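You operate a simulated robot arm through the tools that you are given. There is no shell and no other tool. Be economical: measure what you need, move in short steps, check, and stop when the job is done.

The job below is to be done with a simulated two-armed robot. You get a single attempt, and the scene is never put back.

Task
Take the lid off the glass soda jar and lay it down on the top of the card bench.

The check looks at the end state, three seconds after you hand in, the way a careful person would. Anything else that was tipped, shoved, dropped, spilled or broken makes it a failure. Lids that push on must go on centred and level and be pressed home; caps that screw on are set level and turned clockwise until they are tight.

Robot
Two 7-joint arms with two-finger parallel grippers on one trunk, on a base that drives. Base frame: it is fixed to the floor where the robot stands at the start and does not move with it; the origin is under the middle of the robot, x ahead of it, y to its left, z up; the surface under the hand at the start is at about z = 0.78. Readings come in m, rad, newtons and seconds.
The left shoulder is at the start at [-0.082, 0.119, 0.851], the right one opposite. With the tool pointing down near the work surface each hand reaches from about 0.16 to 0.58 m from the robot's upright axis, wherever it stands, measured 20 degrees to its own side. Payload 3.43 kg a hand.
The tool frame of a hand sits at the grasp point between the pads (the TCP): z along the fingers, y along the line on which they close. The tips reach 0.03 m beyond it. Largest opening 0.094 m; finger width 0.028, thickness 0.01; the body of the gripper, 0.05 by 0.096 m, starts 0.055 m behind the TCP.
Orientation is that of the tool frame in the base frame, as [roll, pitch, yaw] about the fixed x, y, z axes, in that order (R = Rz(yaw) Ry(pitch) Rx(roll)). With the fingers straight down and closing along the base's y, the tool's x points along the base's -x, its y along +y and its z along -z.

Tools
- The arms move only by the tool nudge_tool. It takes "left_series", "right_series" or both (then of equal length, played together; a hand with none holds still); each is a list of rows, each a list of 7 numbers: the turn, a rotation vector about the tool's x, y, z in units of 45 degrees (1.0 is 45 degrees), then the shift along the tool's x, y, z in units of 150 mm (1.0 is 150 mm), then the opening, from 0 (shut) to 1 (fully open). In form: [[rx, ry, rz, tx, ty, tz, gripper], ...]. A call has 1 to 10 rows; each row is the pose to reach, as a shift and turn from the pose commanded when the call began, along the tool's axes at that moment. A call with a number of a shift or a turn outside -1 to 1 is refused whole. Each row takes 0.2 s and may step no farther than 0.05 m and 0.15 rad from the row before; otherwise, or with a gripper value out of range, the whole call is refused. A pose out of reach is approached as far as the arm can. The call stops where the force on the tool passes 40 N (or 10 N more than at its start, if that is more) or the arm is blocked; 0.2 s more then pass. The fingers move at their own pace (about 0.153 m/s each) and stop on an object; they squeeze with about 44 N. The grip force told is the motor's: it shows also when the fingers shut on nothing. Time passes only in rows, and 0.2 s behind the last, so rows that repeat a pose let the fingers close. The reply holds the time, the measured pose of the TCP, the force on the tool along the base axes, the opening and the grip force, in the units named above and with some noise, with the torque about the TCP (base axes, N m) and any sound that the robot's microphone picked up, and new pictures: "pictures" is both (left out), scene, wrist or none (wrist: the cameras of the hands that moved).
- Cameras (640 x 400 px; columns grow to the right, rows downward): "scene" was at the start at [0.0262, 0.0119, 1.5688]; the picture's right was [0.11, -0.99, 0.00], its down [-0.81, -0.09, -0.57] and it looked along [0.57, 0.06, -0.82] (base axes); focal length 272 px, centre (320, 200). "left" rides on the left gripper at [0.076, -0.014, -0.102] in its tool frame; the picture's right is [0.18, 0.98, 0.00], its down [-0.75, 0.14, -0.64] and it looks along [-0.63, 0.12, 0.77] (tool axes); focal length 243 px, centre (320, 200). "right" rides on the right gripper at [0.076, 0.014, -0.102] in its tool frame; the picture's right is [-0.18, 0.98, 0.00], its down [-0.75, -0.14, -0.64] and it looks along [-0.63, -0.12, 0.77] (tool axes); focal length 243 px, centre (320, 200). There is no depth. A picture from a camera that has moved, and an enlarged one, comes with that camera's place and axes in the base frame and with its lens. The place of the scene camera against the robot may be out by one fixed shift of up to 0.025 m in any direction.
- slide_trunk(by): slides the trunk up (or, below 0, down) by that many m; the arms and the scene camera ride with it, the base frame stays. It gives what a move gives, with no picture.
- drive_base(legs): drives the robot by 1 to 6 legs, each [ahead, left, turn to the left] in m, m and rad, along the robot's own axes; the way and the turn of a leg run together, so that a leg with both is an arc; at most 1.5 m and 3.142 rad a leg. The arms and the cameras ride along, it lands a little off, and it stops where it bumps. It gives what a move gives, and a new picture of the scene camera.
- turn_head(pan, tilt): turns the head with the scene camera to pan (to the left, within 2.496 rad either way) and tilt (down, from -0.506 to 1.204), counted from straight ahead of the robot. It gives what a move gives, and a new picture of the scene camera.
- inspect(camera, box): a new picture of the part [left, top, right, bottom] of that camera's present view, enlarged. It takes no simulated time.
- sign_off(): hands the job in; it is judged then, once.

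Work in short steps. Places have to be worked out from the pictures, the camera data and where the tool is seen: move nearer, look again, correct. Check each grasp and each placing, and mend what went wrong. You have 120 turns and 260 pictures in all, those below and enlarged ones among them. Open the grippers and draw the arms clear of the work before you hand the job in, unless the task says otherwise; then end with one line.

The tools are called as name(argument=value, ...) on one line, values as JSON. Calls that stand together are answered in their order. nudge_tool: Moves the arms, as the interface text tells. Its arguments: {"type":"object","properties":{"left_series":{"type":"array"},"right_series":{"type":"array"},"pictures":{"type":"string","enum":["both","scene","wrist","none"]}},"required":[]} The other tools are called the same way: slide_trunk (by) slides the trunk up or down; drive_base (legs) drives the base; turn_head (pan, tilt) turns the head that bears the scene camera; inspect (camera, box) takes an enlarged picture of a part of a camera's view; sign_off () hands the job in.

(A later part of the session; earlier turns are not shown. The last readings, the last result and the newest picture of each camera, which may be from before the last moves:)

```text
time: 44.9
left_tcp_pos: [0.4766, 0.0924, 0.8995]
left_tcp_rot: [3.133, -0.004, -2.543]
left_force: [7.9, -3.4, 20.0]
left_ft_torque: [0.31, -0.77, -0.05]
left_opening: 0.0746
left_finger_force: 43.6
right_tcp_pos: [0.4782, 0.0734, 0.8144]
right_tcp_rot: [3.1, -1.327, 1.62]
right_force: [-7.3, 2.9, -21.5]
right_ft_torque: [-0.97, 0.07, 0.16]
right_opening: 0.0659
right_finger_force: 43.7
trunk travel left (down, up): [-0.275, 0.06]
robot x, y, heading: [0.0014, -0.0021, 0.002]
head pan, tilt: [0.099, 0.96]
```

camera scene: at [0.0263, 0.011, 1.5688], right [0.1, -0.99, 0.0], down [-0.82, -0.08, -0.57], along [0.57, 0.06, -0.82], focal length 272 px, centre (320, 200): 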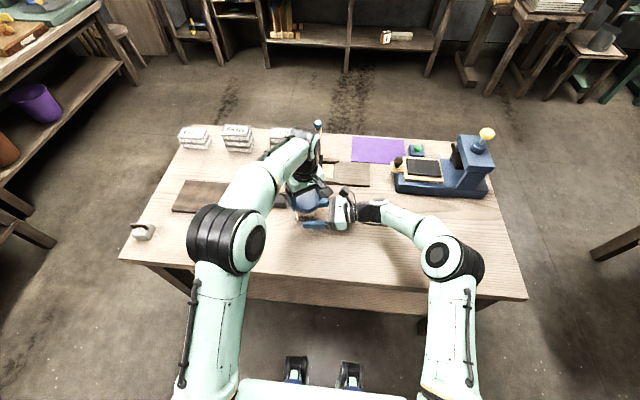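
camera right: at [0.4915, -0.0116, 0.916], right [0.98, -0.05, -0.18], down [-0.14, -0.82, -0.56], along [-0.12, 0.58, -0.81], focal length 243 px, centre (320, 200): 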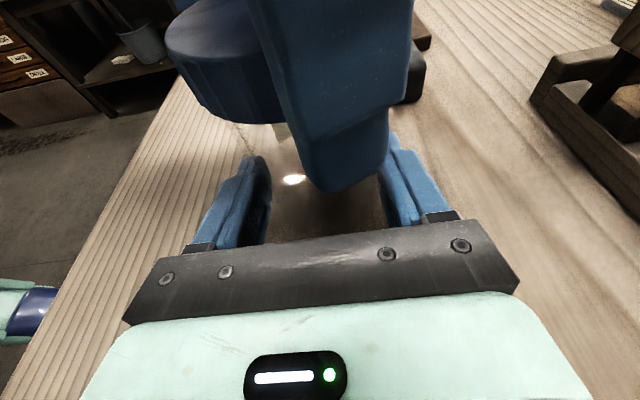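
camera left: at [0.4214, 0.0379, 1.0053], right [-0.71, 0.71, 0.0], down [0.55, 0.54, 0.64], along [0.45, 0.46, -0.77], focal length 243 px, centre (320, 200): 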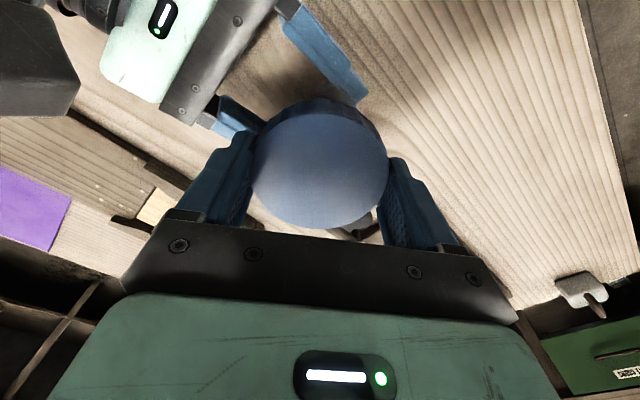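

The forces balance between the hands, so the jar isn't quite on the table. I lower the right hand 3 mm more.

nudge_tool(right_series=[[0, 0, 0, -0.01, 0, 0.002, 0.4], [0, 0, 0, -0.02, 0, 0.005, 0.4], [0, 0, 0, -0.02, 0, 0.005, 0.4]], pictures="wrist")

inspect(camera="scene", box=[260, 150, 380, 240])

```text
time: 45.7
left_tcp_pos: [0.4759, 0.093, 0.8975]
left_tcp_rot: [3.132, -0.005, -2.541]
left_force: [17.8, 1.3, 4.5]
left_ft_torque: [0.2, -0.63, -0.04]
left_opening: 0.0749
left_finger_force: 44.5
right_tcp_pos: [0.4769, 0.074, 0.8128]
right_tcp_rot: [3.095, -1.33, 1.629]
right_force: [-16.9, -1.5, -6.8]
right_ft_torque: [-0.21, -0.78, 0.34]
right_opening: 0.0661
right_finger_force: 44.1
trunk travel left (down, up): [-0.275, 0.06]
robot x, y, heading: [-0.0013, -0.0006, -0.004]
head pan, tilt: [0.099, 0.96]
camera right: at [0.4912, -0.0084, 0.9137], right [0.99, -0.03, -0.17], down [-0.13, -0.8, -0.58], along [-0.12, 0.59, -0.8], focal length 243 px, centre (320, 200)
```

right: 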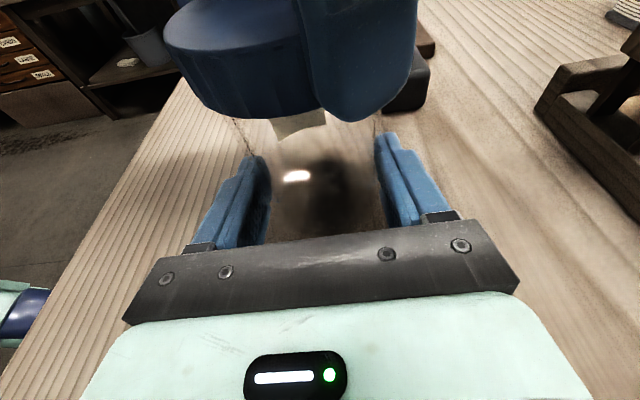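

```text
4.44 times, centred on (320, 195) of scene
camera zoom: at [0.0265, 0.0111, 1.5688], right [0.1, -0.99, 0.0], down [-0.82, -0.08, -0.57], along [0.57, 0.06, -0.82], focal length 1206 px, centre (320, 222)
```

zoom: 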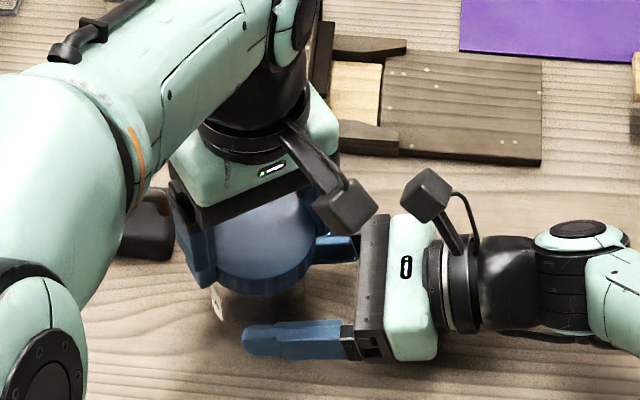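

The jar is down again. I relieve the sideways strain and turn the lid counter-clockwise another 0.6 rad to free the thread.

nudge_tool(left_series=[[0, 0, 0, -0.011, -0.0075, 0, 0.6], [0, 0, -0.14, -0.011, -0.0075, -0.002, 0.6], [0, 0, -0.28, -0.011, -0.0075, -0.004, 0.6], [0, 0, -0.42, -0.011, -0.0075, -0.006, 0.6], [0, 0, -0.56, -0.011, -0.0075, -0.008, 0.6], [0, 0, -0.7, -0.011, -0.0075, -0.01, 0.6]], pictures="wrist")

inspect(camera="right", box=[120, 0, 520, 250])

```text
time: 47.1
left_tcp_pos: [0.4789, 0.0921, 0.9002]
left_tcp_rot: [3.129, 0.0, -1.994]
left_force: [1.4, -1.1, -6.1]
left_ft_torque: [-0.24, -0.11, -1.88]
left_opening: 0.0748
left_finger_force: 43.9
right_tcp_pos: [0.4784, 0.0746, 0.8135]
right_tcp_rot: [3.101, -1.329, 1.616]
right_force: [-0.7, 2.1, 4.1]
right_ft_torque: [0.16, 0.03, 1.9]
right_opening: 0.066
right_finger_force: 44.2
trunk travel left (down, up): [-0.275, 0.06]
robot x, y, heading: [-0.0002, -0.0005, -0.001]
head pan, tilt: [0.099, 0.96]
camera left: at [0.4597, 0.0174, 1.0021], right [-0.97, 0.24, 0.01], down [0.19, 0.74, 0.64], along [0.14, 0.63, -0.77], focal length 243 px, centre (320, 200)
```

left: 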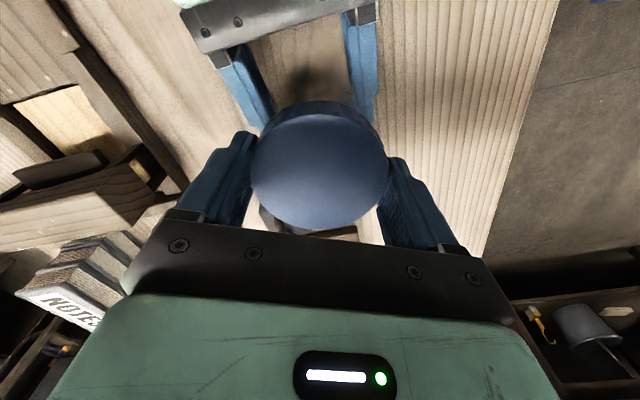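

```text
1.60 times, centred on (320, 125) of right
camera zoom: at [0.4918, -0.0086, 0.9136], right [0.98, -0.04, -0.17], down [-0.13, -0.8, -0.58], along [-0.12, 0.59, -0.8], focal length 388 px, centre (320, 320)
```

zoom: 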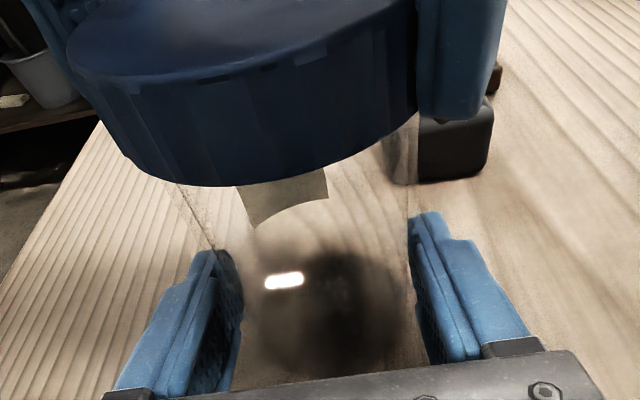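

Now there is a twisting strain of 1.9 N m, unlike before. I test with a careful 4 mm lift to see whether the lid is free.

nudge_tool(left_series=[[0, 0, 0, 0, 0, -0.013, 0.6], [0, 0, 0, 0, 0, -0.026, 0.6]], pictures="none")

inspect(camera="right", box=[120, 0, 520, 250])

```text
time: 47.7
left_tcp_pos: [0.4794, 0.0928, 0.9021]
left_tcp_rot: [3.128, 0.001, -1.992]
left_force: [6.2, -0.5, -24.4]
left_ft_torque: [0.23, -0.58, -1.21]
left_opening: 0.0748
left_finger_force: 44.4
right_tcp_pos: [0.4786, 0.0746, 0.8153]
right_tcp_rot: [3.095, -1.336, 1.625]
right_force: [-6.6, 1.1, 22.4]
right_ft_torque: [0.08, 0.04, 1.31]
right_opening: 0.066
right_finger_force: 43.3
trunk travel left (down, up): [-0.275, 0.06]
robot x, y, heading: [0.0002, -0.0016, -0.004]
head pan, tilt: [0.099, 0.96]
```

```text
1.60 times, centred on (320, 125) of right
camera zoom: at [0.4919, -0.0082, 0.9156], right [0.99, -0.03, -0.17], down [-0.13, -0.8, -0.58], along [-0.12, 0.6, -0.79], focal length 388 px, centre (320, 320)
```

zoom: 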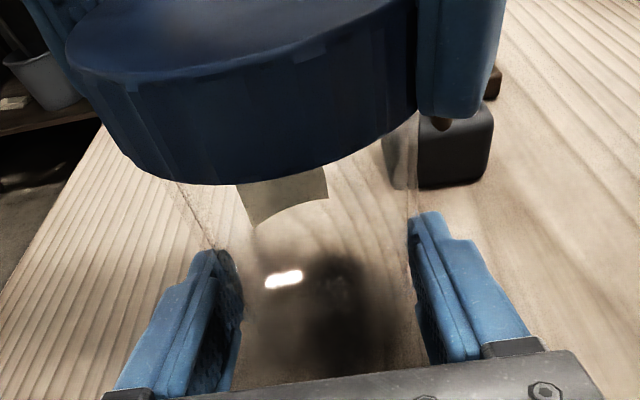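

It still holds at 24 N; perhaps jammed by the tip-only grip. I relax the pull and the twist, let go of the lid and look at how it sits.

nudge_tool(left_series=[[0, 0, 0, 0, 0, 0.015, 0.6], [0, 0, 0.08, 0, 0, 0.03, 0.6], [0, 0, 0.08, 0, 0, 0.03, 0.7], [0, 0, 0.08, 0, 0, 0.03, 1], [0, 0, 0.08, 0, 0, 0.03, 1], [0, 0, 0.08, 0, 0, -0.1, 1], [0, 0, 0.08, 0, 0, -0.25, 1]], pictures="wrist")

inspect(camera="right", box=[120, 0, 520, 250])

inspect(camera="scene", box=[260, 150, 380, 240])

```text
time: 49.3
left_tcp_pos: [0.4792, 0.0915, 0.9413]
left_tcp_rot: [3.131, 0.001, -2.055]
left_force: [-0.1, 0.1, 1.4]
left_ft_torque: [-0.01, 0.0, -0.02]
left_opening: 0.0939
left_finger_force: 0.2
right_tcp_pos: [0.4789, 0.0726, 0.8126]
right_tcp_rot: [3.1, -1.327, 1.618]
right_force: [4.7, 3.0, 15.3]
right_ft_torque: [-0.01, 0.12, -0.01]
right_opening: 0.066
right_finger_force: 43.6
trunk travel left (down, up): [-0.275, 0.06]
robot x, y, heading: [0.0004, -0.0002, 0.004]
head pan, tilt: [0.099, 0.96]
camera left: at [0.4549, 0.0178, 1.0447], right [-0.96, 0.3, 0.01], down [0.23, 0.73, 0.64], along [0.18, 0.62, -0.77], focal length 243 px, centre (320, 200)
```

left: 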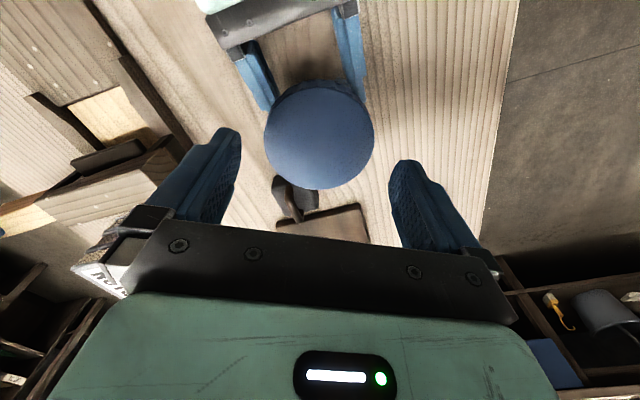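

```text
1.60 times, centred on (320, 125) of right
camera zoom: at [0.4918, -0.0091, 0.9134], right [0.98, -0.04, -0.17], down [-0.13, -0.8, -0.58], along [-0.11, 0.59, -0.8], focal length 388 px, centre (320, 320)
```

zoom: 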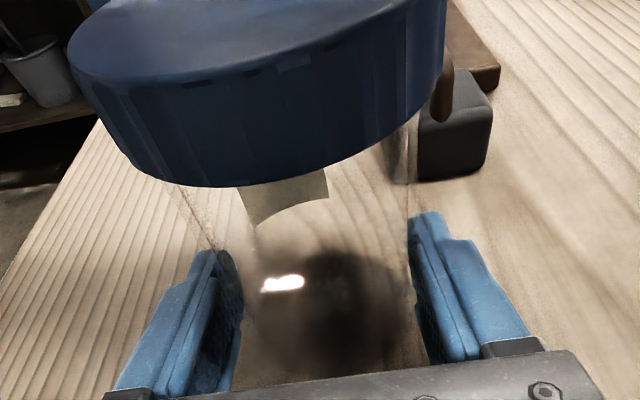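

```text
4.44 times, centred on (320, 195) of scene
camera zoom: at [0.0258, 0.0113, 1.5688], right [0.1, -1.0, 0.0], down [-0.81, -0.08, -0.57], along [0.57, 0.06, -0.82], focal length 1206 px, centre (320, 222)
```

zoom: 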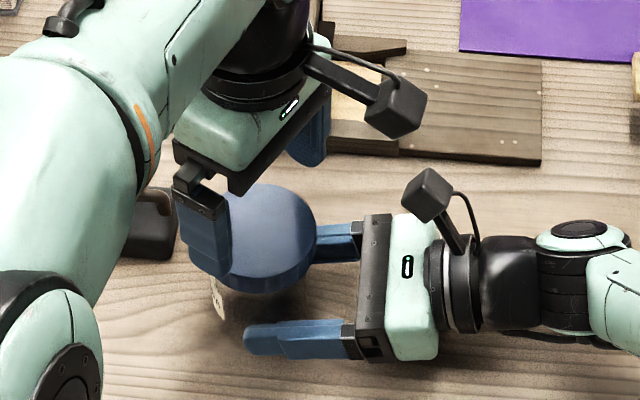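

The lid sits level on the mouth. I wind the left hand back clockwise and regrip it a middling way down (about 10 mm higher than the second grip), keeping solid pad contact.

nudge_tool(left_series=[[0, 0, 0.18, 0.015, 0.015, 0, 1], [0, 0, 0.36, 0.015, 0.015, 0, 1], [0, 0, 0.54, 0.015, 0.015, 0, 1], [0, 0, 0.72, 0.015, 0.015, 0, 1], [0, 0, 0.9, 0.015, 0.015, 0, 1]], pictures="none")

nudge_tool(left_series=[[0, 0, 0.18, 0, 0, 0, 1], [0, 0, 0.36, 0, 0, 0, 1], [0, 0, 0.54, 0, 0, 0, 1], [0, 0, 0.72, 0, 0, 0, 1], [0, 0, 0.9, 0, 0, 0, 1]], pictures="wrist")

```text
time: 50.5
left_tcp_pos: [0.4741, 0.0918, 0.9424]
left_tcp_rot: [3.131, -0.007, -2.766]
left_force: [-0.3, 0.2, -0.2]
left_ft_torque: [-0.03, -0.04, 0.01]
left_opening: 0.0939
left_finger_force: 0.0
right_tcp_pos: [0.4779, 0.0726, 0.8121]
right_tcp_rot: [3.101, -1.329, 1.615]
right_force: [6.0, 0.5, 14.7]
right_ft_torque: [-0.15, 0.08, 0.04]
right_opening: 0.066
right_finger_force: 43.8
trunk travel left (down, up): [-0.275, 0.06]
robot x, y, heading: [0.0001, 0.0021, 0.0]
head pan, tilt: [0.099, 0.96]
```

```text
time: 51.7
left_tcp_pos: [0.474, 0.0908, 0.9423]
left_tcp_rot: [3.139, -0.009, 2.811]
left_force: [-0.6, -0.7, 0.8]
left_ft_torque: [0.0, 0.01, -0.01]
left_opening: 0.0941
left_finger_force: 0.1
right_tcp_pos: [0.4788, 0.0731, 0.813]
right_tcp_rot: [3.103, -1.328, 1.616]
right_force: [4.8, -1.5, 13.7]
right_ft_torque: [-0.21, 0.11, 0.04]
right_opening: 0.0662
right_finger_force: 44.0
trunk travel left (down, up): [-0.275, 0.06]
robot x, y, heading: [-0.0001, -0.0001, -0.004]
head pan, tilt: [0.099, 0.96]
camera left: at [0.3983, 0.1025, 1.0459], right [0.14, 0.99, 0.0], down [0.76, -0.11, 0.63], along [0.63, -0.09, -0.77], focal length 243 px, centre (320, 200)
```

left: 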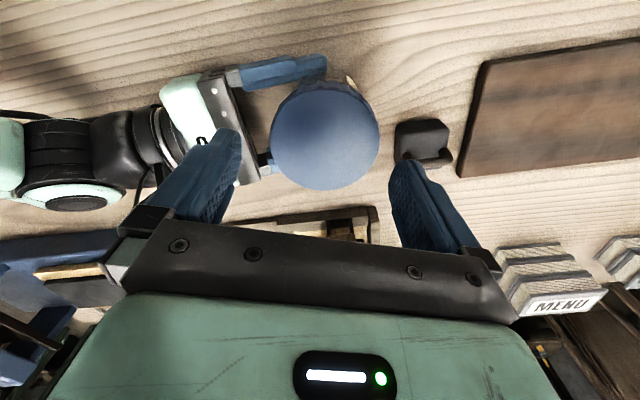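

I correct 2 mm, descend to z ≈ 0.888, and close.

nudge_tool(left_series=[[0, 0, 0, 0, 0.014, 0.12, 1], [0, 0, 0, 0, 0.014, 0.24, 1], [0, 0, 0, 0, 0.014, 0.362, 1], [0, 0, 0, 0, 0.014, 0.362, 0.85], [0, 0, 0, 0, 0.014, 0.362, 0.6], [0, 0, 0, 0, 0.014, 0.362, 0.6]], pictures="wrist")

inspect(camera="right", box=[120, 0, 520, 250])

```text
time: 53.1
left_tcp_pos: [0.4752, 0.0946, 0.8867]
left_tcp_rot: [3.14, -0.01, 2.814]
left_force: [1.0, 1.7, -0.4]
left_ft_torque: [-0.01, -0.02, -0.01]
left_opening: 0.0768
left_finger_force: 43.8
right_tcp_pos: [0.478, 0.072, 0.813]
right_tcp_rot: [3.102, -1.329, 1.617]
right_force: [1.7, -2.2, 13.2]
right_ft_torque: [0.04, 0.08, 0.07]
right_opening: 0.0659
right_finger_force: 44.1
trunk travel left (down, up): [-0.275, 0.06]
robot x, y, heading: [-0.0037, 0.0009, 0.0]
head pan, tilt: [0.099, 0.96]
camera left: at [0.3989, 0.1063, 0.9907], right [0.14, 0.99, 0.0], down [0.77, -0.11, 0.63], along [0.63, -0.09, -0.77], focal length 243 px, centre (320, 200)
```

left: 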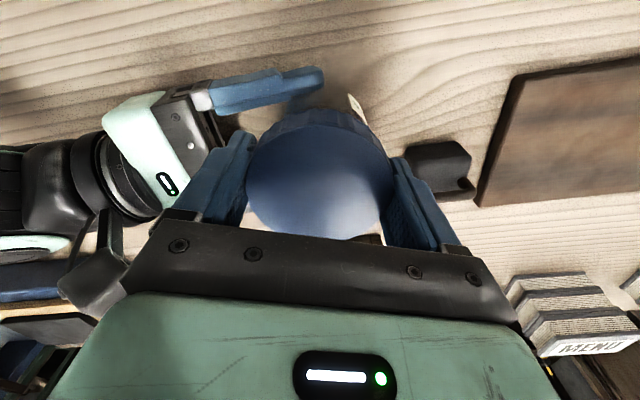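

```text
1.60 times, centred on (320, 125) of right
camera zoom: at [0.4914, -0.0091, 0.9131], right [0.98, -0.04, -0.17], down [-0.13, -0.8, -0.58], along [-0.11, 0.59, -0.8], focal length 388 px, centre (320, 320)
```

zoom: 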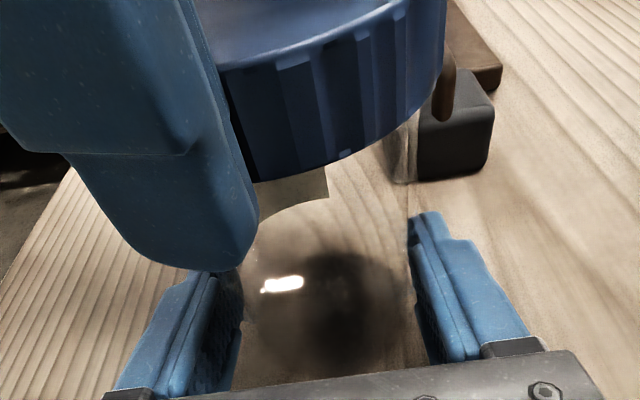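

Good grip. I turn counter-clockwise 0.45 rad with a slight upward bias and read.

nudge_tool(left_series=[[0, 0, -0.12, 0, 0, -0.003, 0.6], [0, 0, -0.24, 0, 0, -0.006, 0.6], [0, 0, -0.36, 0, 0, -0.009, 0.6], [0, 0, -0.48, 0, 0, -0.012, 0.6], [0, 0, -0.6, 0, 0, -0.014, 0.6]], pictures="none")

```text
time: 54.3
left_tcp_pos: [0.4745, 0.0936, 0.8873]
left_tcp_rot: [3.136, -0.008, -2.999]
left_force: [16.1, 5.4, -10.0]
left_ft_torque: [0.13, -0.13, -1.66]
left_opening: 0.0761
left_finger_force: 43.5
right_tcp_pos: [0.4768, 0.0731, 0.8116]
right_tcp_rot: [3.11, -1.331, 1.613]
right_force: [-15.3, -5.7, 6.7]
right_ft_torque: [0.53, -1.15, 2.03]
right_opening: 0.0681
right_finger_force: 44.2
trunk travel left (down, up): [-0.275, 0.06]
robot x, y, heading: [-0.0009, -0.0017, -0.0]
head pan, tilt: [0.099, 0.96]
```

Torque is high again and the right opening changed, so the jar may be turning in the right hand. I look.

inspect(camera="right", box=[120, 0, 520, 250])

inspect(camera="left", box=[220, 60, 420, 260])

```text
1.60 times, centred on (320, 125) of right
camera zoom: at [0.4906, -0.0086, 0.9117], right [0.98, -0.03, -0.17], down [-0.13, -0.81, -0.58], along [-0.12, 0.59, -0.8], focal length 388 px, centre (320, 320)
```

zoom: 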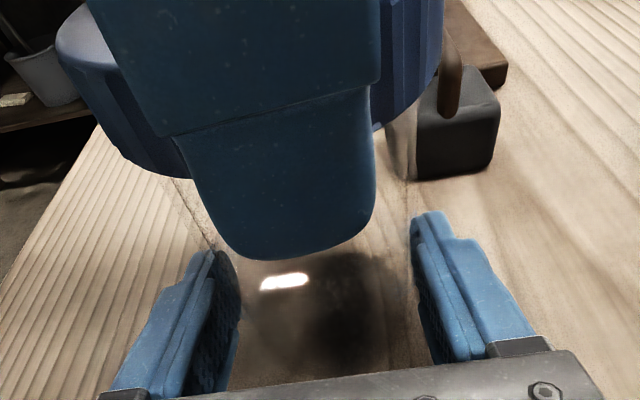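

```text
2.00 times, centred on (320, 160) of left
camera zoom: at [0.4022, 0.0691, 0.9921], right [-0.32, 0.95, 0.01], down [0.73, 0.24, 0.64], along [0.6, 0.21, -0.77], focal length 485 px, centre (320, 280)
```

zoom: 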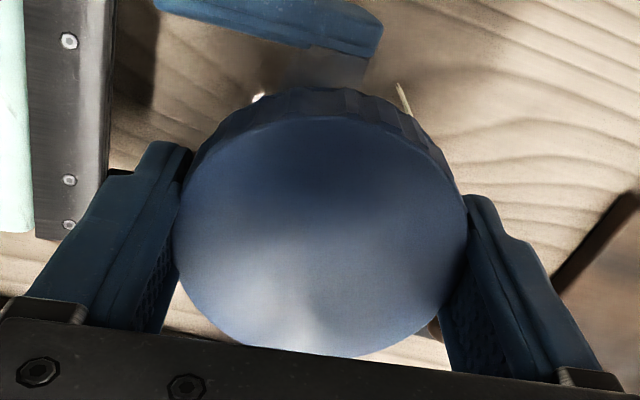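

The lid seems latched on the thread start and blocked further counter-clockwise. I turn it clockwise a little to see whether it runs freely that way (re-engaging the thread), then come back off.

nudge_tool(left_series=[[0, 0, 0.14, 0, 0, 0.012, 0.6], [0, 0, 0.28, 0, 0, 0.012, 0.6], [0, 0, 0.42, 0, 0, 0.012, 0.6], [0, 0, 0.56, 0, 0, 0.012, 0.6], [0, 0, 0.7, 0, 0, 0.012, 0.6]], pictures="none")

inspect(camera="right", box=[120, 0, 520, 250])

```text
time: 55.5
left_tcp_pos: [0.4756, 0.0937, 0.8886]
left_tcp_rot: [3.139, -0.007, 2.733]
left_force: [23.1, 4.3, -0.4]
left_ft_torque: [0.9, -0.32, 0.02]
left_opening: 0.0763
left_finger_force: 44.3
right_tcp_pos: [0.4784, 0.073, 0.8113]
right_tcp_rot: [3.105, -1.327, 1.615]
right_force: [-22.4, -5.8, -1.6]
right_ft_torque: [-0.52, -1.4, 0.42]
right_opening: 0.0684
right_finger_force: 43.7
trunk travel left (down, up): [-0.275, 0.06]
robot x, y, heading: [-0.001, -0.0009, 0.001]
head pan, tilt: [0.099, 0.96]
```

```text
1.60 times, centred on (320, 125) of right
camera zoom: at [0.4914, -0.009, 0.912], right [0.98, -0.04, -0.17], down [-0.13, -0.81, -0.58], along [-0.12, 0.59, -0.8], focal length 388 px, centre (320, 320)
```

zoom: 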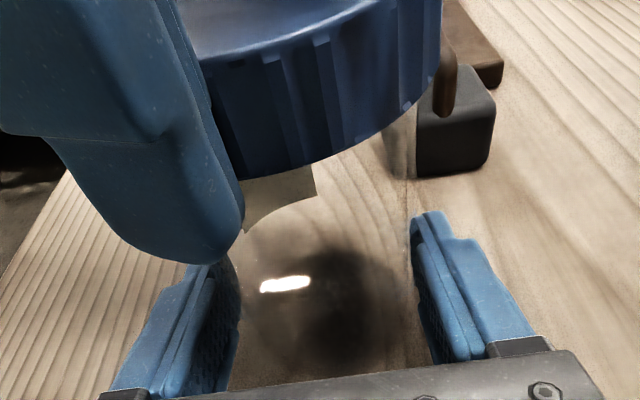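

Clockwise ran freely. I relieve the 23 N side strain first.

nudge_tool(left_series=[[0, 0, 0, -0.008, 0.004, 0, 0.6], [0, 0, 0, -0.018, 0.008, 0, 0.6], [0, 0, 0, -0.018, 0.008, 0, 0.6]], pictures="none")

nudge_tool(left_series=[[0, 0, -0.1, 0, 0, 0, 0.6], [0, 0, -0.2, 0, 0, 0, 0.6], [0, 0, -0.3, 0, 0, 0, 0.6], [0, 0, -0.4, 0, 0, 0, 0.6]], pictures="none")

```text
time: 56.3
left_tcp_pos: [0.4784, 0.0929, 0.8884]
left_tcp_rot: [3.14, -0.014, 2.735]
left_force: [9.3, 5.7, 7.0]
left_ft_torque: [0.25, -0.23, -0.04]
left_opening: 0.076
left_finger_force: 44.3
right_tcp_pos: [0.4787, 0.0727, 0.8108]
right_tcp_rot: [3.106, -1.328, 1.609]
right_force: [-9.3, -4.7, -8.8]
right_ft_torque: [-0.01, -0.49, 0.21]
right_opening: 0.0681
right_finger_force: 44.0
trunk travel left (down, up): [-0.275, 0.06]
robot x, y, heading: [0.0011, 0.001, 0.004]
head pan, tilt: [0.099, 0.96]
```

```text
time: 57.3
left_tcp_pos: [0.4775, 0.0928, 0.8889]
left_tcp_rot: [3.137, -0.01, 3.05]
left_force: [3.1, 3.6, 11.6]
left_ft_torque: [-0.37, 0.4, 0.0]
left_opening: 0.076
left_finger_force: 44.1
right_tcp_pos: [0.479, 0.073, 0.8112]
right_tcp_rot: [3.103, -1.326, 1.612]
right_force: [-3.0, -4.0, -13.0]
right_ft_torque: [0.36, -0.67, 0.11]
right_opening: 0.0679
right_finger_force: 43.8
trunk travel left (down, up): [-0.275, 0.06]
robot x, y, heading: [0.0025, -0.0003, 0.0]
head pan, tilt: [0.099, 0.96]
```

Now the thread pushes the lid up against the hand (z force +12 N) with low torque. I continue counter-clockwise and follow it upward.

nudge_tool(left_series=[[0, 0, 0, 0, 0, -0.012, 0.6], [0, 0, -0.12, 0, 0, -0.014, 0.6], [0, 0, -0.24, 0, 0, -0.016, 0.6], [0, 0, -0.36, 0, 0, -0.018, 0.6]], pictures="none")

nudge_tool(left_series=[[0, 0, -0.12, 0, 0, -0.002, 0.6], [0, 0, -0.24, 0, 0, -0.004, 0.6], [0, 0, -0.36, 0, 0, -0.006, 0.6]], pictures="none")

```text
time: 58.3
left_tcp_pos: [0.4772, 0.0921, 0.8898]
left_tcp_rot: [3.134, -0.01, -2.951]
left_force: [-0.3, -0.2, -0.6]
left_ft_torque: [-0.01, 0.01, -0.04]
left_opening: 0.0762
left_finger_force: 43.5
right_tcp_pos: [0.4795, 0.0736, 0.8133]
right_tcp_rot: [3.097, -1.33, 1.62]
right_force: [1.7, 1.1, 2.5]
right_ft_torque: [-0.02, 0.03, -0.03]
right_opening: 0.0675
right_finger_force: 44.3
trunk travel left (down, up): [-0.275, 0.06]
robot x, y, heading: [-0.0037, -0.0005, 0.001]
head pan, tilt: [0.099, 0.96]
```

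```text
time: 59.1
left_tcp_pos: [0.4792, 0.0933, 0.8914]
left_tcp_rot: [3.132, -0.006, -2.668]
left_force: [0.4, -0.2, 0.0]
left_ft_torque: [0.02, 0.0, -0.03]
left_opening: 0.0761
left_finger_force: 44.0
right_tcp_pos: [0.4792, 0.0734, 0.8133]
right_tcp_rot: [3.098, -1.329, 1.62]
right_force: [4.3, 1.7, 10.8]
right_ft_torque: [-0.02, 0.06, 0.0]
right_opening: 0.0673
right_finger_force: 43.5
trunk travel left (down, up): [-0.275, 0.06]
robot x, y, heading: [-0.0015, 0.0014, 0.002]
head pan, tilt: [0.099, 0.96]
```

All forces on the left hand are zero: the lid is free again, held with the middling grip. I lift it straight up.

nudge_tool(left_series=[[0, 0, 0, 0, 0, -0.05, 0.6], [0, 0, 0, 0, 0, -0.1, 0.6], [0, 0, 0, 0, 0, -0.25, 0.6], [0, 0, 0, 0, 0, -0.5, 0.6], [0, 0, 0, 0, 0, -0.75, 0.6]], pictures="both")

inspect(camera="right", box=[120, 0, 520, 250])

inspect(camera="scene", box=[260, 130, 380, 230])

```text
time: 60.3
left_tcp_pos: [0.4776, 0.0923, 1.0057]
left_tcp_rot: [3.132, -0.007, -2.668]
left_force: [-0.2, -0.2, 0.3]
left_ft_torque: [0.05, 0.01, 0.0]
left_opening: 0.0762
left_finger_force: 43.8
right_tcp_pos: [0.4796, 0.0729, 0.814]
right_tcp_rot: [3.099, -1.329, 1.62]
right_force: [4.8, 2.0, 19.1]
right_ft_torque: [-0.12, 0.17, -0.02]
right_opening: 0.0673
right_finger_force: 43.7
trunk travel left (down, up): [-0.275, 0.06]
robot x, y, heading: [0.0001, 0.0016, -0.001]
head pan, tilt: [0.099, 0.96]
camera scene: at [0.0256, 0.0111, 1.5689], right [0.1, -0.99, 0.0], down [-0.81, -0.08, -0.57], along [0.57, 0.06, -0.82], focal length 272 px, centre (320, 200)
camera left: at [0.4181, 0.0457, 1.1095], right [-0.61, 0.79, 0.01], down [0.61, 0.47, 0.64], along [0.5, 0.4, -0.77], focal length 243 px, centre (320, 200)
```

scene: 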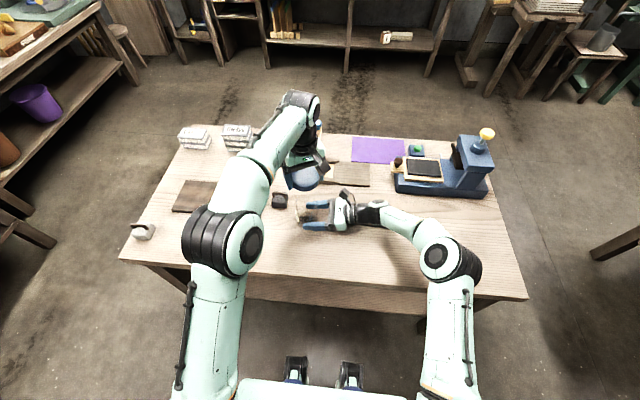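
left: 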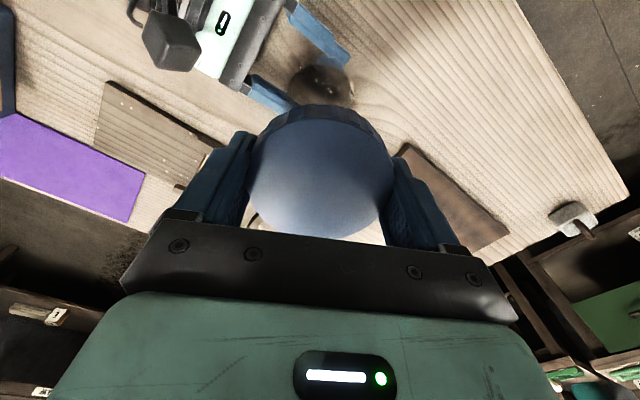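

```text
1.60 times, centred on (320, 125) of right
camera zoom: at [0.4917, -0.0089, 0.9142], right [0.98, -0.04, -0.17], down [-0.13, -0.8, -0.58], along [-0.11, 0.59, -0.8], focal length 388 px, centre (320, 320)
```

zoom: 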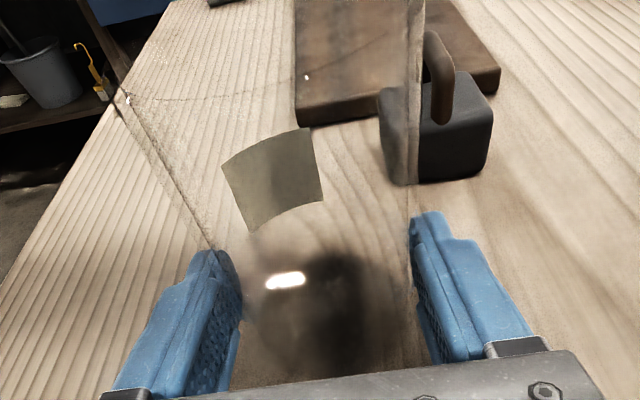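

```text
4.00 times, centred on (320, 180) of scene
camera zoom: at [0.0256, 0.0111, 1.5689], right [0.1, -0.99, 0.0], down [-0.81, -0.08, -0.57], along [0.57, 0.06, -0.82], focal length 1086 px, centre (320, 280)
```

zoom: 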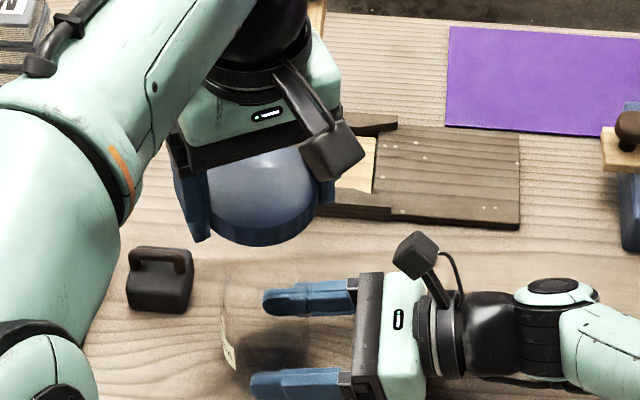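

The lid is off and the jar stands open in the right hand. I carry the lid to a clear patch at about (0.41, 0.22).

nudge_tool(left_series=[[0, 0, 0, 0.004, 0.24, 0, 0.6], [0, 0, 0, 0.008, 0.48, 0, 0.6], [0, 0, 0, 0.01, 0.72, 0, 0.6], [0, 0, 0, 0.014, 0.967, 0, 0.6]], pictures="both")

```text
time: 61.3
left_tcp_pos: [0.4112, 0.2227, 1.005]
left_tcp_rot: [3.13, -0.005, -2.669]
left_force: [-0.5, -0.3, -0.7]
left_ft_torque: [0.02, -0.01, -0.02]
left_opening: 0.0762
left_finger_force: 43.8
right_tcp_pos: [0.4787, 0.0739, 0.8142]
right_tcp_rot: [3.098, -1.328, 1.619]
right_force: [6.5, 0.6, 21.5]
right_ft_torque: [-0.1, 0.21, -0.01]
right_opening: 0.0674
right_finger_force: 44.7
trunk travel left (down, up): [-0.275, 0.06]
robot x, y, heading: [0.0007, 0.0041, 0.004]
head pan, tilt: [0.099, 0.96]
camera scene: at [0.0252, 0.0114, 1.5688], right [0.1, -0.99, 0.0], down [-0.81, -0.08, -0.57], along [0.57, 0.06, -0.82], focal length 272 px, centre (320, 200)
camera left: at [0.3501, 0.175, 1.1082], right [-0.61, 0.79, 0.01], down [0.61, 0.47, 0.64], along [0.5, 0.4, -0.77], focal length 243 px, centre (320, 200)
```

scene: 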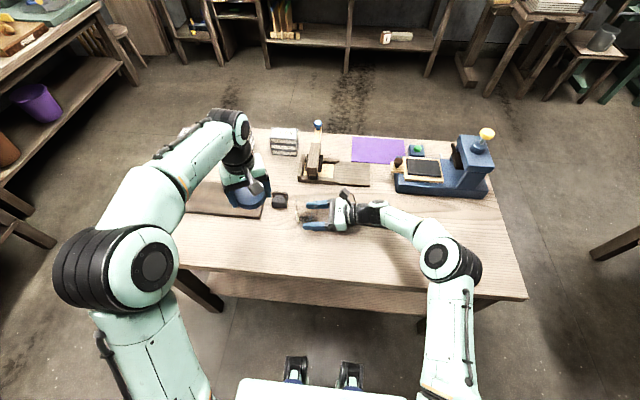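
left: 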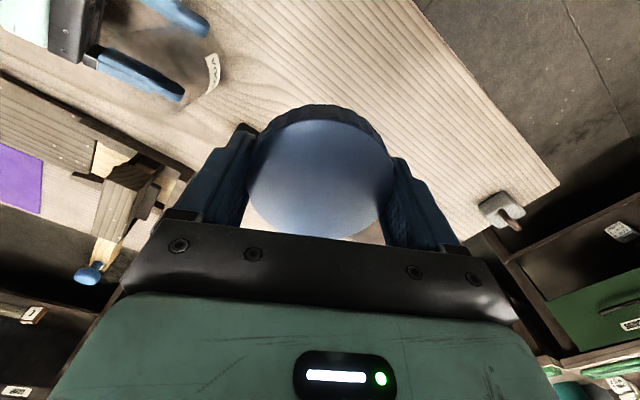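

Clear patch below. I lower most of the way.

nudge_tool(left_series=[[0, 0, 0, 0, 0, 0.25, 0.6], [0, 0, 0, 0, 0, 0.5, 0.6], [0, 0, 0, 0, 0, 0.75, 0.6], [0, 0, 0, 0, 0, 1, 0.6]], pictures="both")

inspect(camera="scene", box=[200, 170, 320, 260])

```text
time: 62.3
left_tcp_pos: [0.4107, 0.2211, 0.8563]
left_tcp_rot: [3.134, -0.007, -2.669]
left_force: [0.1, 0.4, 0.9]
left_ft_torque: [0.01, -0.02, 0.0]
left_opening: 0.0762
left_finger_force: 44.1
right_tcp_pos: [0.4791, 0.0733, 0.8137]
right_tcp_rot: [3.099, -1.331, 1.616]
right_force: [6.1, -0.3, 20.8]
right_ft_torque: [-0.07, 0.23, 0.07]
right_opening: 0.0671
right_finger_force: 43.7
trunk travel left (down, up): [-0.275, 0.06]
robot x, y, heading: [0.0004, -0.0004, 0.004]
head pan, tilt: [0.099, 0.96]
camera scene: at [0.0255, 0.0108, 1.5688], right [0.1, -0.99, 0.0], down [-0.81, -0.08, -0.57], along [0.57, 0.06, -0.82], focal length 272 px, centre (320, 200)
camera left: at [0.3486, 0.1741, 0.9596], right [-0.61, 0.79, 0.01], down [0.61, 0.47, 0.64], along [0.5, 0.4, -0.77], focal length 243 px, centre (320, 200)
```

scene: 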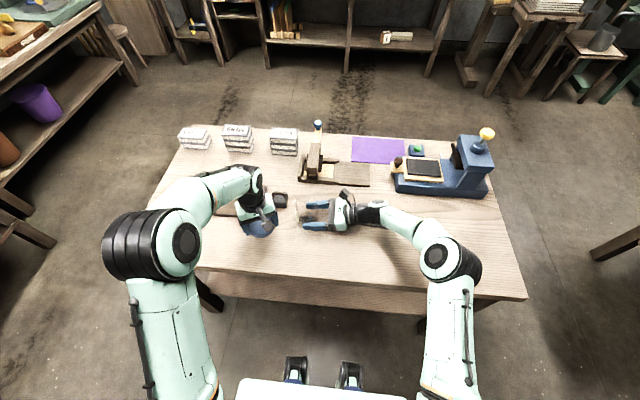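
left: 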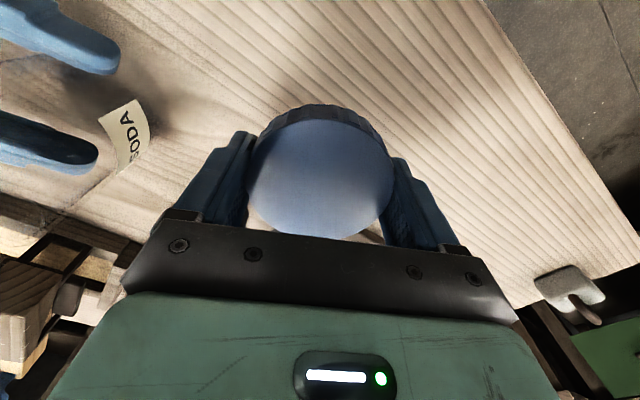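

```text
4.44 times, centred on (260, 215) of scene
camera zoom: at [0.0255, 0.0108, 1.5688], right [0.1, -0.99, 0.0], down [-0.81, -0.08, -0.57], along [0.57, 0.06, -0.82], focal length 1206 px, centre (587, 133)
```

zoom: 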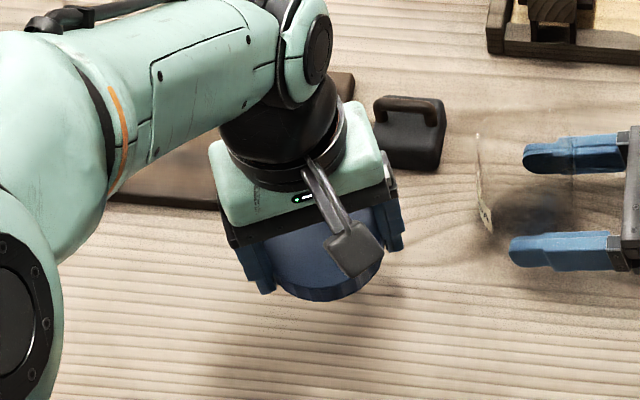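

Close over bare bench. I lower in small rows until the tips touch (force) at about TCP 0.81.

nudge_tool(left_series=[[0, 0, 0, 0, 0, 0.1, 0.6], [0, 0, 0, 0, 0, 0.2, 0.6], [0, 0, 0, 0, 0, 0.26, 0.6], [0, 0, 0, 0, 0, 0.28, 0.6], [0, 0, 0, 0, 0, 0.295, 0.6]], pictures="wrist")

inspect(camera="scene", box=[200, 170, 320, 260])

```text
time: 63.5
left_tcp_pos: [0.4076, 0.2214, 0.8113]
left_tcp_rot: [3.132, -0.007, -2.669]
left_force: [-0.2, 0.0, 0.3]
left_ft_torque: [0.03, 0.0, 0.03]
left_opening: 0.0761
left_finger_force: 44.3
right_tcp_pos: [0.4791, 0.0728, 0.8132]
right_tcp_rot: [3.102, -1.331, 1.616]
right_force: [4.5, -0.2, 20.4]
right_ft_torque: [-0.06, 0.28, 0.01]
right_opening: 0.0671
right_finger_force: 44.5
trunk travel left (down, up): [-0.275, 0.06]
robot x, y, heading: [-0.001, 0.0019, 0.003]
head pan, tilt: [0.099, 0.96]
camera left: at [0.3475, 0.1746, 0.9148], right [-0.61, 0.79, 0.01], down [0.61, 0.47, 0.64], along [0.5, 0.4, -0.77], focal length 243 px, centre (320, 200)
```

left: 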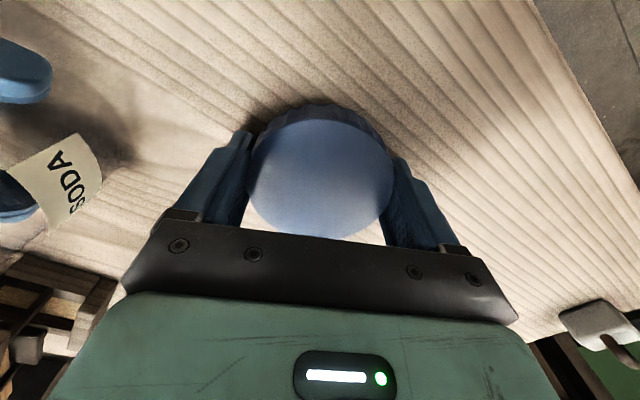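

```text
4.44 times, centred on (260, 215) of scene
camera zoom: at [0.0254, 0.0109, 1.5688], right [0.1, -0.99, 0.0], down [-0.81, -0.08, -0.57], along [0.57, 0.06, -0.82], focal length 1206 px, centre (587, 133)
```

zoom: 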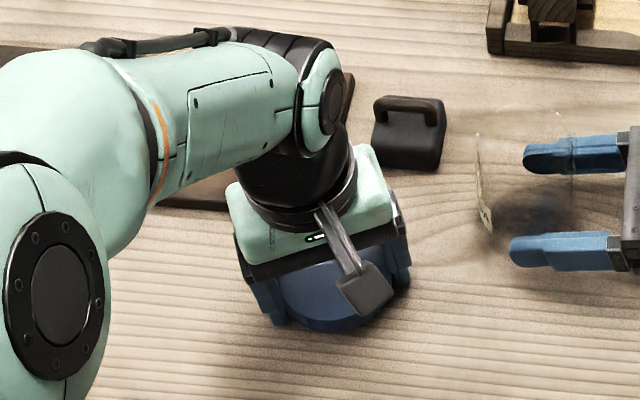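

No contact yet; 1 mm steps down further.

nudge_tool(left_series=[[0, 0, 0, 0, 0, 0.007, 0.6], [0, 0, 0, 0, 0, 0.014, 0.6], [0, 0, 0, 0, 0, 0.021, 0.6]], pictures="none")

```text
time: 64.3
left_tcp_pos: [0.4087, 0.2211, 0.8095]
left_tcp_rot: [3.135, -0.003, -2.666]
left_force: [-7.5, 2.5, 21.4]
left_ft_torque: [-0.61, -0.41, -0.21]
left_opening: 0.076
left_finger_force: 44.1
right_tcp_pos: [0.4784, 0.0729, 0.8137]
right_tcp_rot: [3.098, -1.33, 1.621]
right_force: [6.6, 1.1, 14.7]
right_ft_torque: [0.07, 0.16, -0.07]
right_opening: 0.067
right_finger_force: 44.4
trunk travel left (down, up): [-0.275, 0.06]
robot x, y, heading: [-0.0006, 0.0009, -0.002]
head pan, tilt: [0.099, 0.96]
```

The tips touch the bench. I back off 2 mm and open, so the lid settles the last few millimetres.

nudge_tool(left_series=[[0, 0, 0, 0, 0, -0.01, 0.6], [0, 0, 0, 0, 0, -0.015, 0.6], [0, 0, 0, 0, 0, -0.015, 0.87], [0, 0, 0, 0, 0, -0.015, 1], [0, 0, 0, 0, 0, -0.015, 1]], pictures="wrist")

inspect(camera="scene", box=[200, 170, 320, 260])

```text
time: 65.5
left_tcp_pos: [0.4088, 0.2224, 0.8103]
left_tcp_rot: [3.135, -0.005, -2.669]
left_force: [-4.5, 11.0, 11.0]
left_ft_torque: [-0.18, -0.32, 0.25]
left_opening: 0.087
left_finger_force: 0.2
right_tcp_pos: [0.4777, 0.0722, 0.8136]
right_tcp_rot: [3.097, -1.327, 1.619]
right_force: [-0.5, -4.7, 16.6]
right_ft_torque: [-0.14, 0.44, 0.14]
right_opening: 0.067
right_finger_force: 43.9
trunk travel left (down, up): [-0.275, 0.06]
robot x, y, heading: [0.001, 0.0027, -0.001]
head pan, tilt: [0.099, 0.96]
camera left: at [0.3469, 0.175, 0.9136], right [-0.61, 0.79, 0.01], down [0.61, 0.47, 0.64], along [0.5, 0.4, -0.77], focal length 243 px, centre (320, 200)
```

left: 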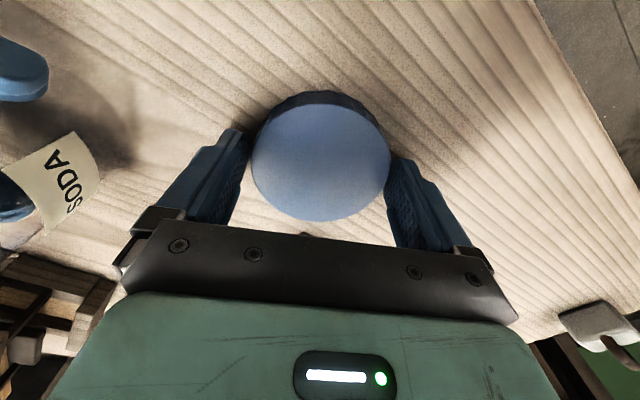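

```text
4.44 times, centred on (260, 215) of scene
camera zoom: at [0.0238, 0.0113, 1.5688], right [0.1, -1.0, 0.0], down [-0.81, -0.08, -0.57], along [0.57, 0.06, -0.82], focal length 1206 px, centre (587, 133)
```

zoom: 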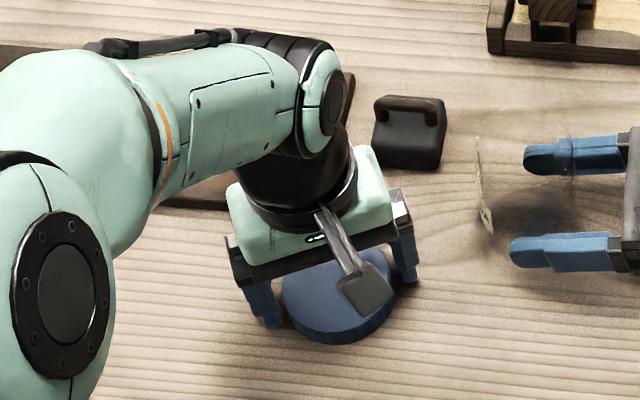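

The lid lies flat on the bench; the tips rub on the wood. I raise the left hand, opening fully, and withdraw upward.

nudge_tool(left_series=[[0, 0, 0, 0, 0, -0.02, 0.93], [0, 0, 0, 0, 0, -0.03, 1], [0, 0, 0, 0, 0, -0.1, 1], [0, 0, 0, 0, 0, -0.35, 1], [0, 0, 0, 0, 0, -0.65, 1], [0, 0, 0, 0, 0, -0.95, 1]], pictures="both")

inspect(camera="scene", box=[260, 170, 380, 260])

inspect(camera="right", box=[120, 0, 520, 250])

```text
time: 66.9
left_tcp_pos: [0.4086, 0.2226, 0.952]
left_tcp_rot: [3.132, -0.008, -2.669]
left_force: [0.1, 0.0, 0.1]
left_ft_torque: [-0.03, 0.02, 0.02]
left_opening: 0.0942
left_finger_force: 0.1
right_tcp_pos: [0.4776, 0.0737, 0.8134]
right_tcp_rot: [3.101, -1.328, 1.617]
right_force: [-5.8, -2.0, 15.1]
right_ft_torque: [-0.02, 0.62, 0.06]
right_opening: 0.067
right_finger_force: 43.7
trunk travel left (down, up): [-0.275, 0.06]
robot x, y, heading: [0.001, 0.0014, -0.002]
head pan, tilt: [0.099, 0.96]
camera scene: at [0.0245, 0.0108, 1.5688], right [0.1, -0.99, 0.0], down [-0.81, -0.08, -0.57], along [0.57, 0.06, -0.82], focal length 272 px, centre (320, 200)
camera left: at [0.3482, 0.1752, 1.0556], right [-0.61, 0.79, 0.01], down [0.61, 0.47, 0.64], along [0.5, 0.4, -0.77], focal length 243 px, centre (320, 200)
```

scene: 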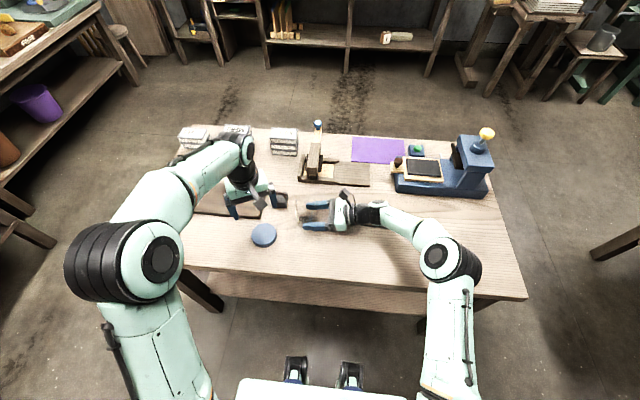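
left: 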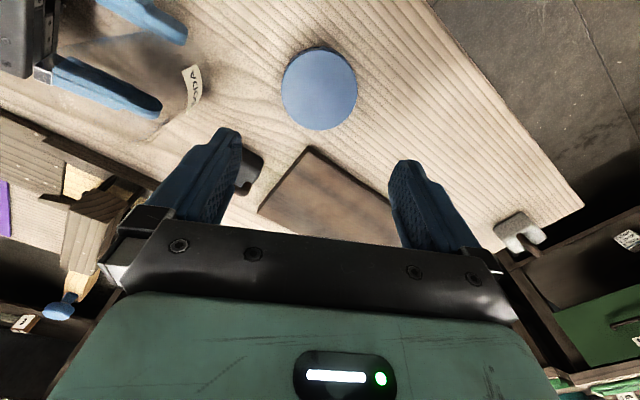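

```text
4.44 times, centred on (320, 215) of scene
camera zoom: at [0.0245, 0.0108, 1.5688], right [0.1, -0.99, 0.0], down [-0.81, -0.08, -0.57], along [0.57, 0.06, -0.82], focal length 1206 px, centre (320, 133)
```

zoom: 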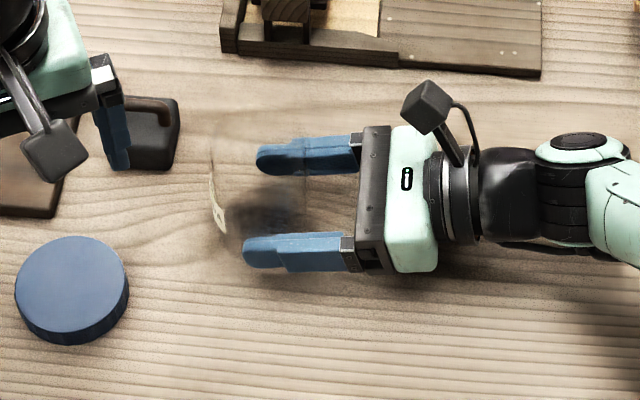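

```text
1.60 times, centred on (320, 125) of right
camera zoom: at [0.4906, -0.0089, 0.9135], right [0.98, -0.04, -0.17], down [-0.13, -0.8, -0.58], along [-0.11, 0.59, -0.8], focal length 388 px, centre (320, 320)
```

zoom: 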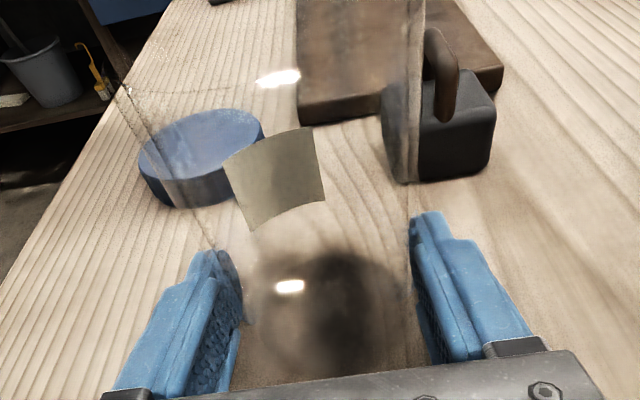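

The lid lies flat on clear bench. Now I ease the right hand's 15 N downward preload before releasing the jar.

nudge_tool(right_series=[[0, 0, 0, 0.007, -0.003, -0.002, 0.4], [0, 0, 0, 0.013, -0.006, -0.003, 0.4], [0, 0, 0, 0.013, -0.006, -0.003, 0.4]], pictures="none")

```text
time: 67.7
left_tcp_pos: [0.4107, 0.2225, 0.9525]
left_tcp_rot: [3.132, -0.007, -2.669]
left_force: [0.2, 0.7, 0.1]
left_ft_torque: [0.01, 0.01, 0.02]
left_opening: 0.0942
left_finger_force: 0.0
right_tcp_pos: [0.4779, 0.0713, 0.8129]
right_tcp_rot: [3.104, -1.325, 1.613]
right_force: [-0.2, 0.8, 0.3]
right_ft_torque: [0.06, 0.08, -0.02]
right_opening: 0.0667
right_finger_force: 43.3
trunk travel left (down, up): [-0.275, 0.06]
robot x, y, heading: [0.0003, -0.002, 0.001]
head pan, tilt: [0.099, 0.96]
```

All forces are near zero. I open the right hand and hold still.

nudge_tool(right_series=[[0, 0, 0, 0, 0, 0, 0.76], [0, 0, 0, 0, 0, 0, 0.8], [0, 0, 0, 0, 0, 0, 0.9], [0, 0, 0, 0, 0, 0, 1], [0, 0, 0, 0, 0, 0, 1]], pictures="wrist")

inspect(camera="scene", box=[260, 170, 380, 260])

```text
time: 68.9
left_tcp_pos: [0.4109, 0.2222, 0.951]
left_tcp_rot: [3.132, -0.008, -2.668]
left_force: [0.4, -0.6, 0.2]
left_ft_torque: [0.0, -0.01, 0.0]
left_opening: 0.094
left_finger_force: 0.1
right_tcp_pos: [0.4781, 0.0736, 0.8151]
right_tcp_rot: [3.104, -1.328, 1.615]
right_force: [0.0, 0.3, -0.5]
right_ft_torque: [0.0, 0.03, 0.0]
right_opening: 0.0938
right_finger_force: 0.2
trunk travel left (down, up): [-0.275, 0.06]
robot x, y, heading: [-0.0023, 0.0005, 0.001]
head pan, tilt: [0.099, 0.96]
camera right: at [0.4911, -0.0091, 0.9151], right [0.98, -0.04, -0.17], down [-0.13, -0.81, -0.58], along [-0.11, 0.59, -0.8], focal length 243 px, centre (320, 200)
```

right: 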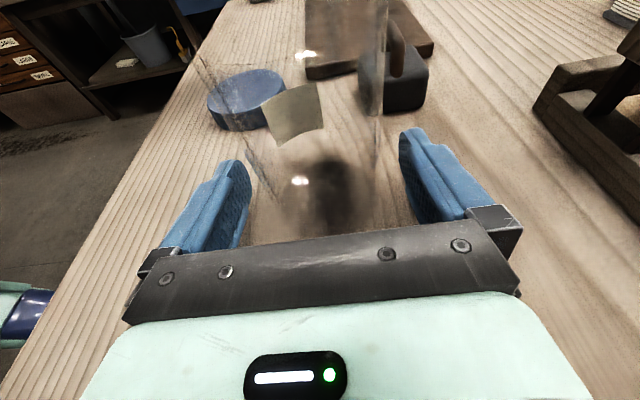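

```text
4.44 times, centred on (320, 215) of scene
camera zoom: at [0.0263, 0.0111, 1.5688], right [0.1, -0.99, 0.0], down [-0.82, -0.08, -0.57], along [0.57, 0.06, -0.82], focal length 1206 px, centre (320, 133)
```

zoom: 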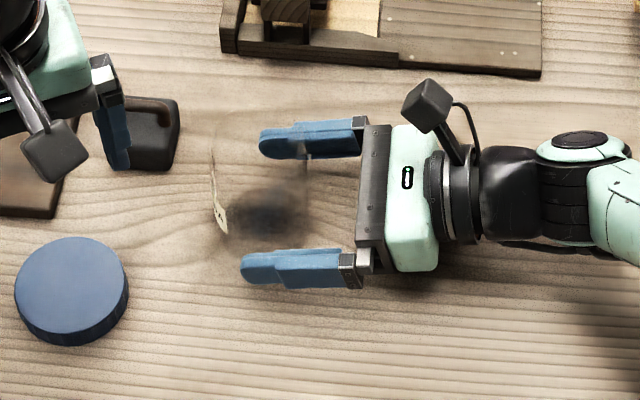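

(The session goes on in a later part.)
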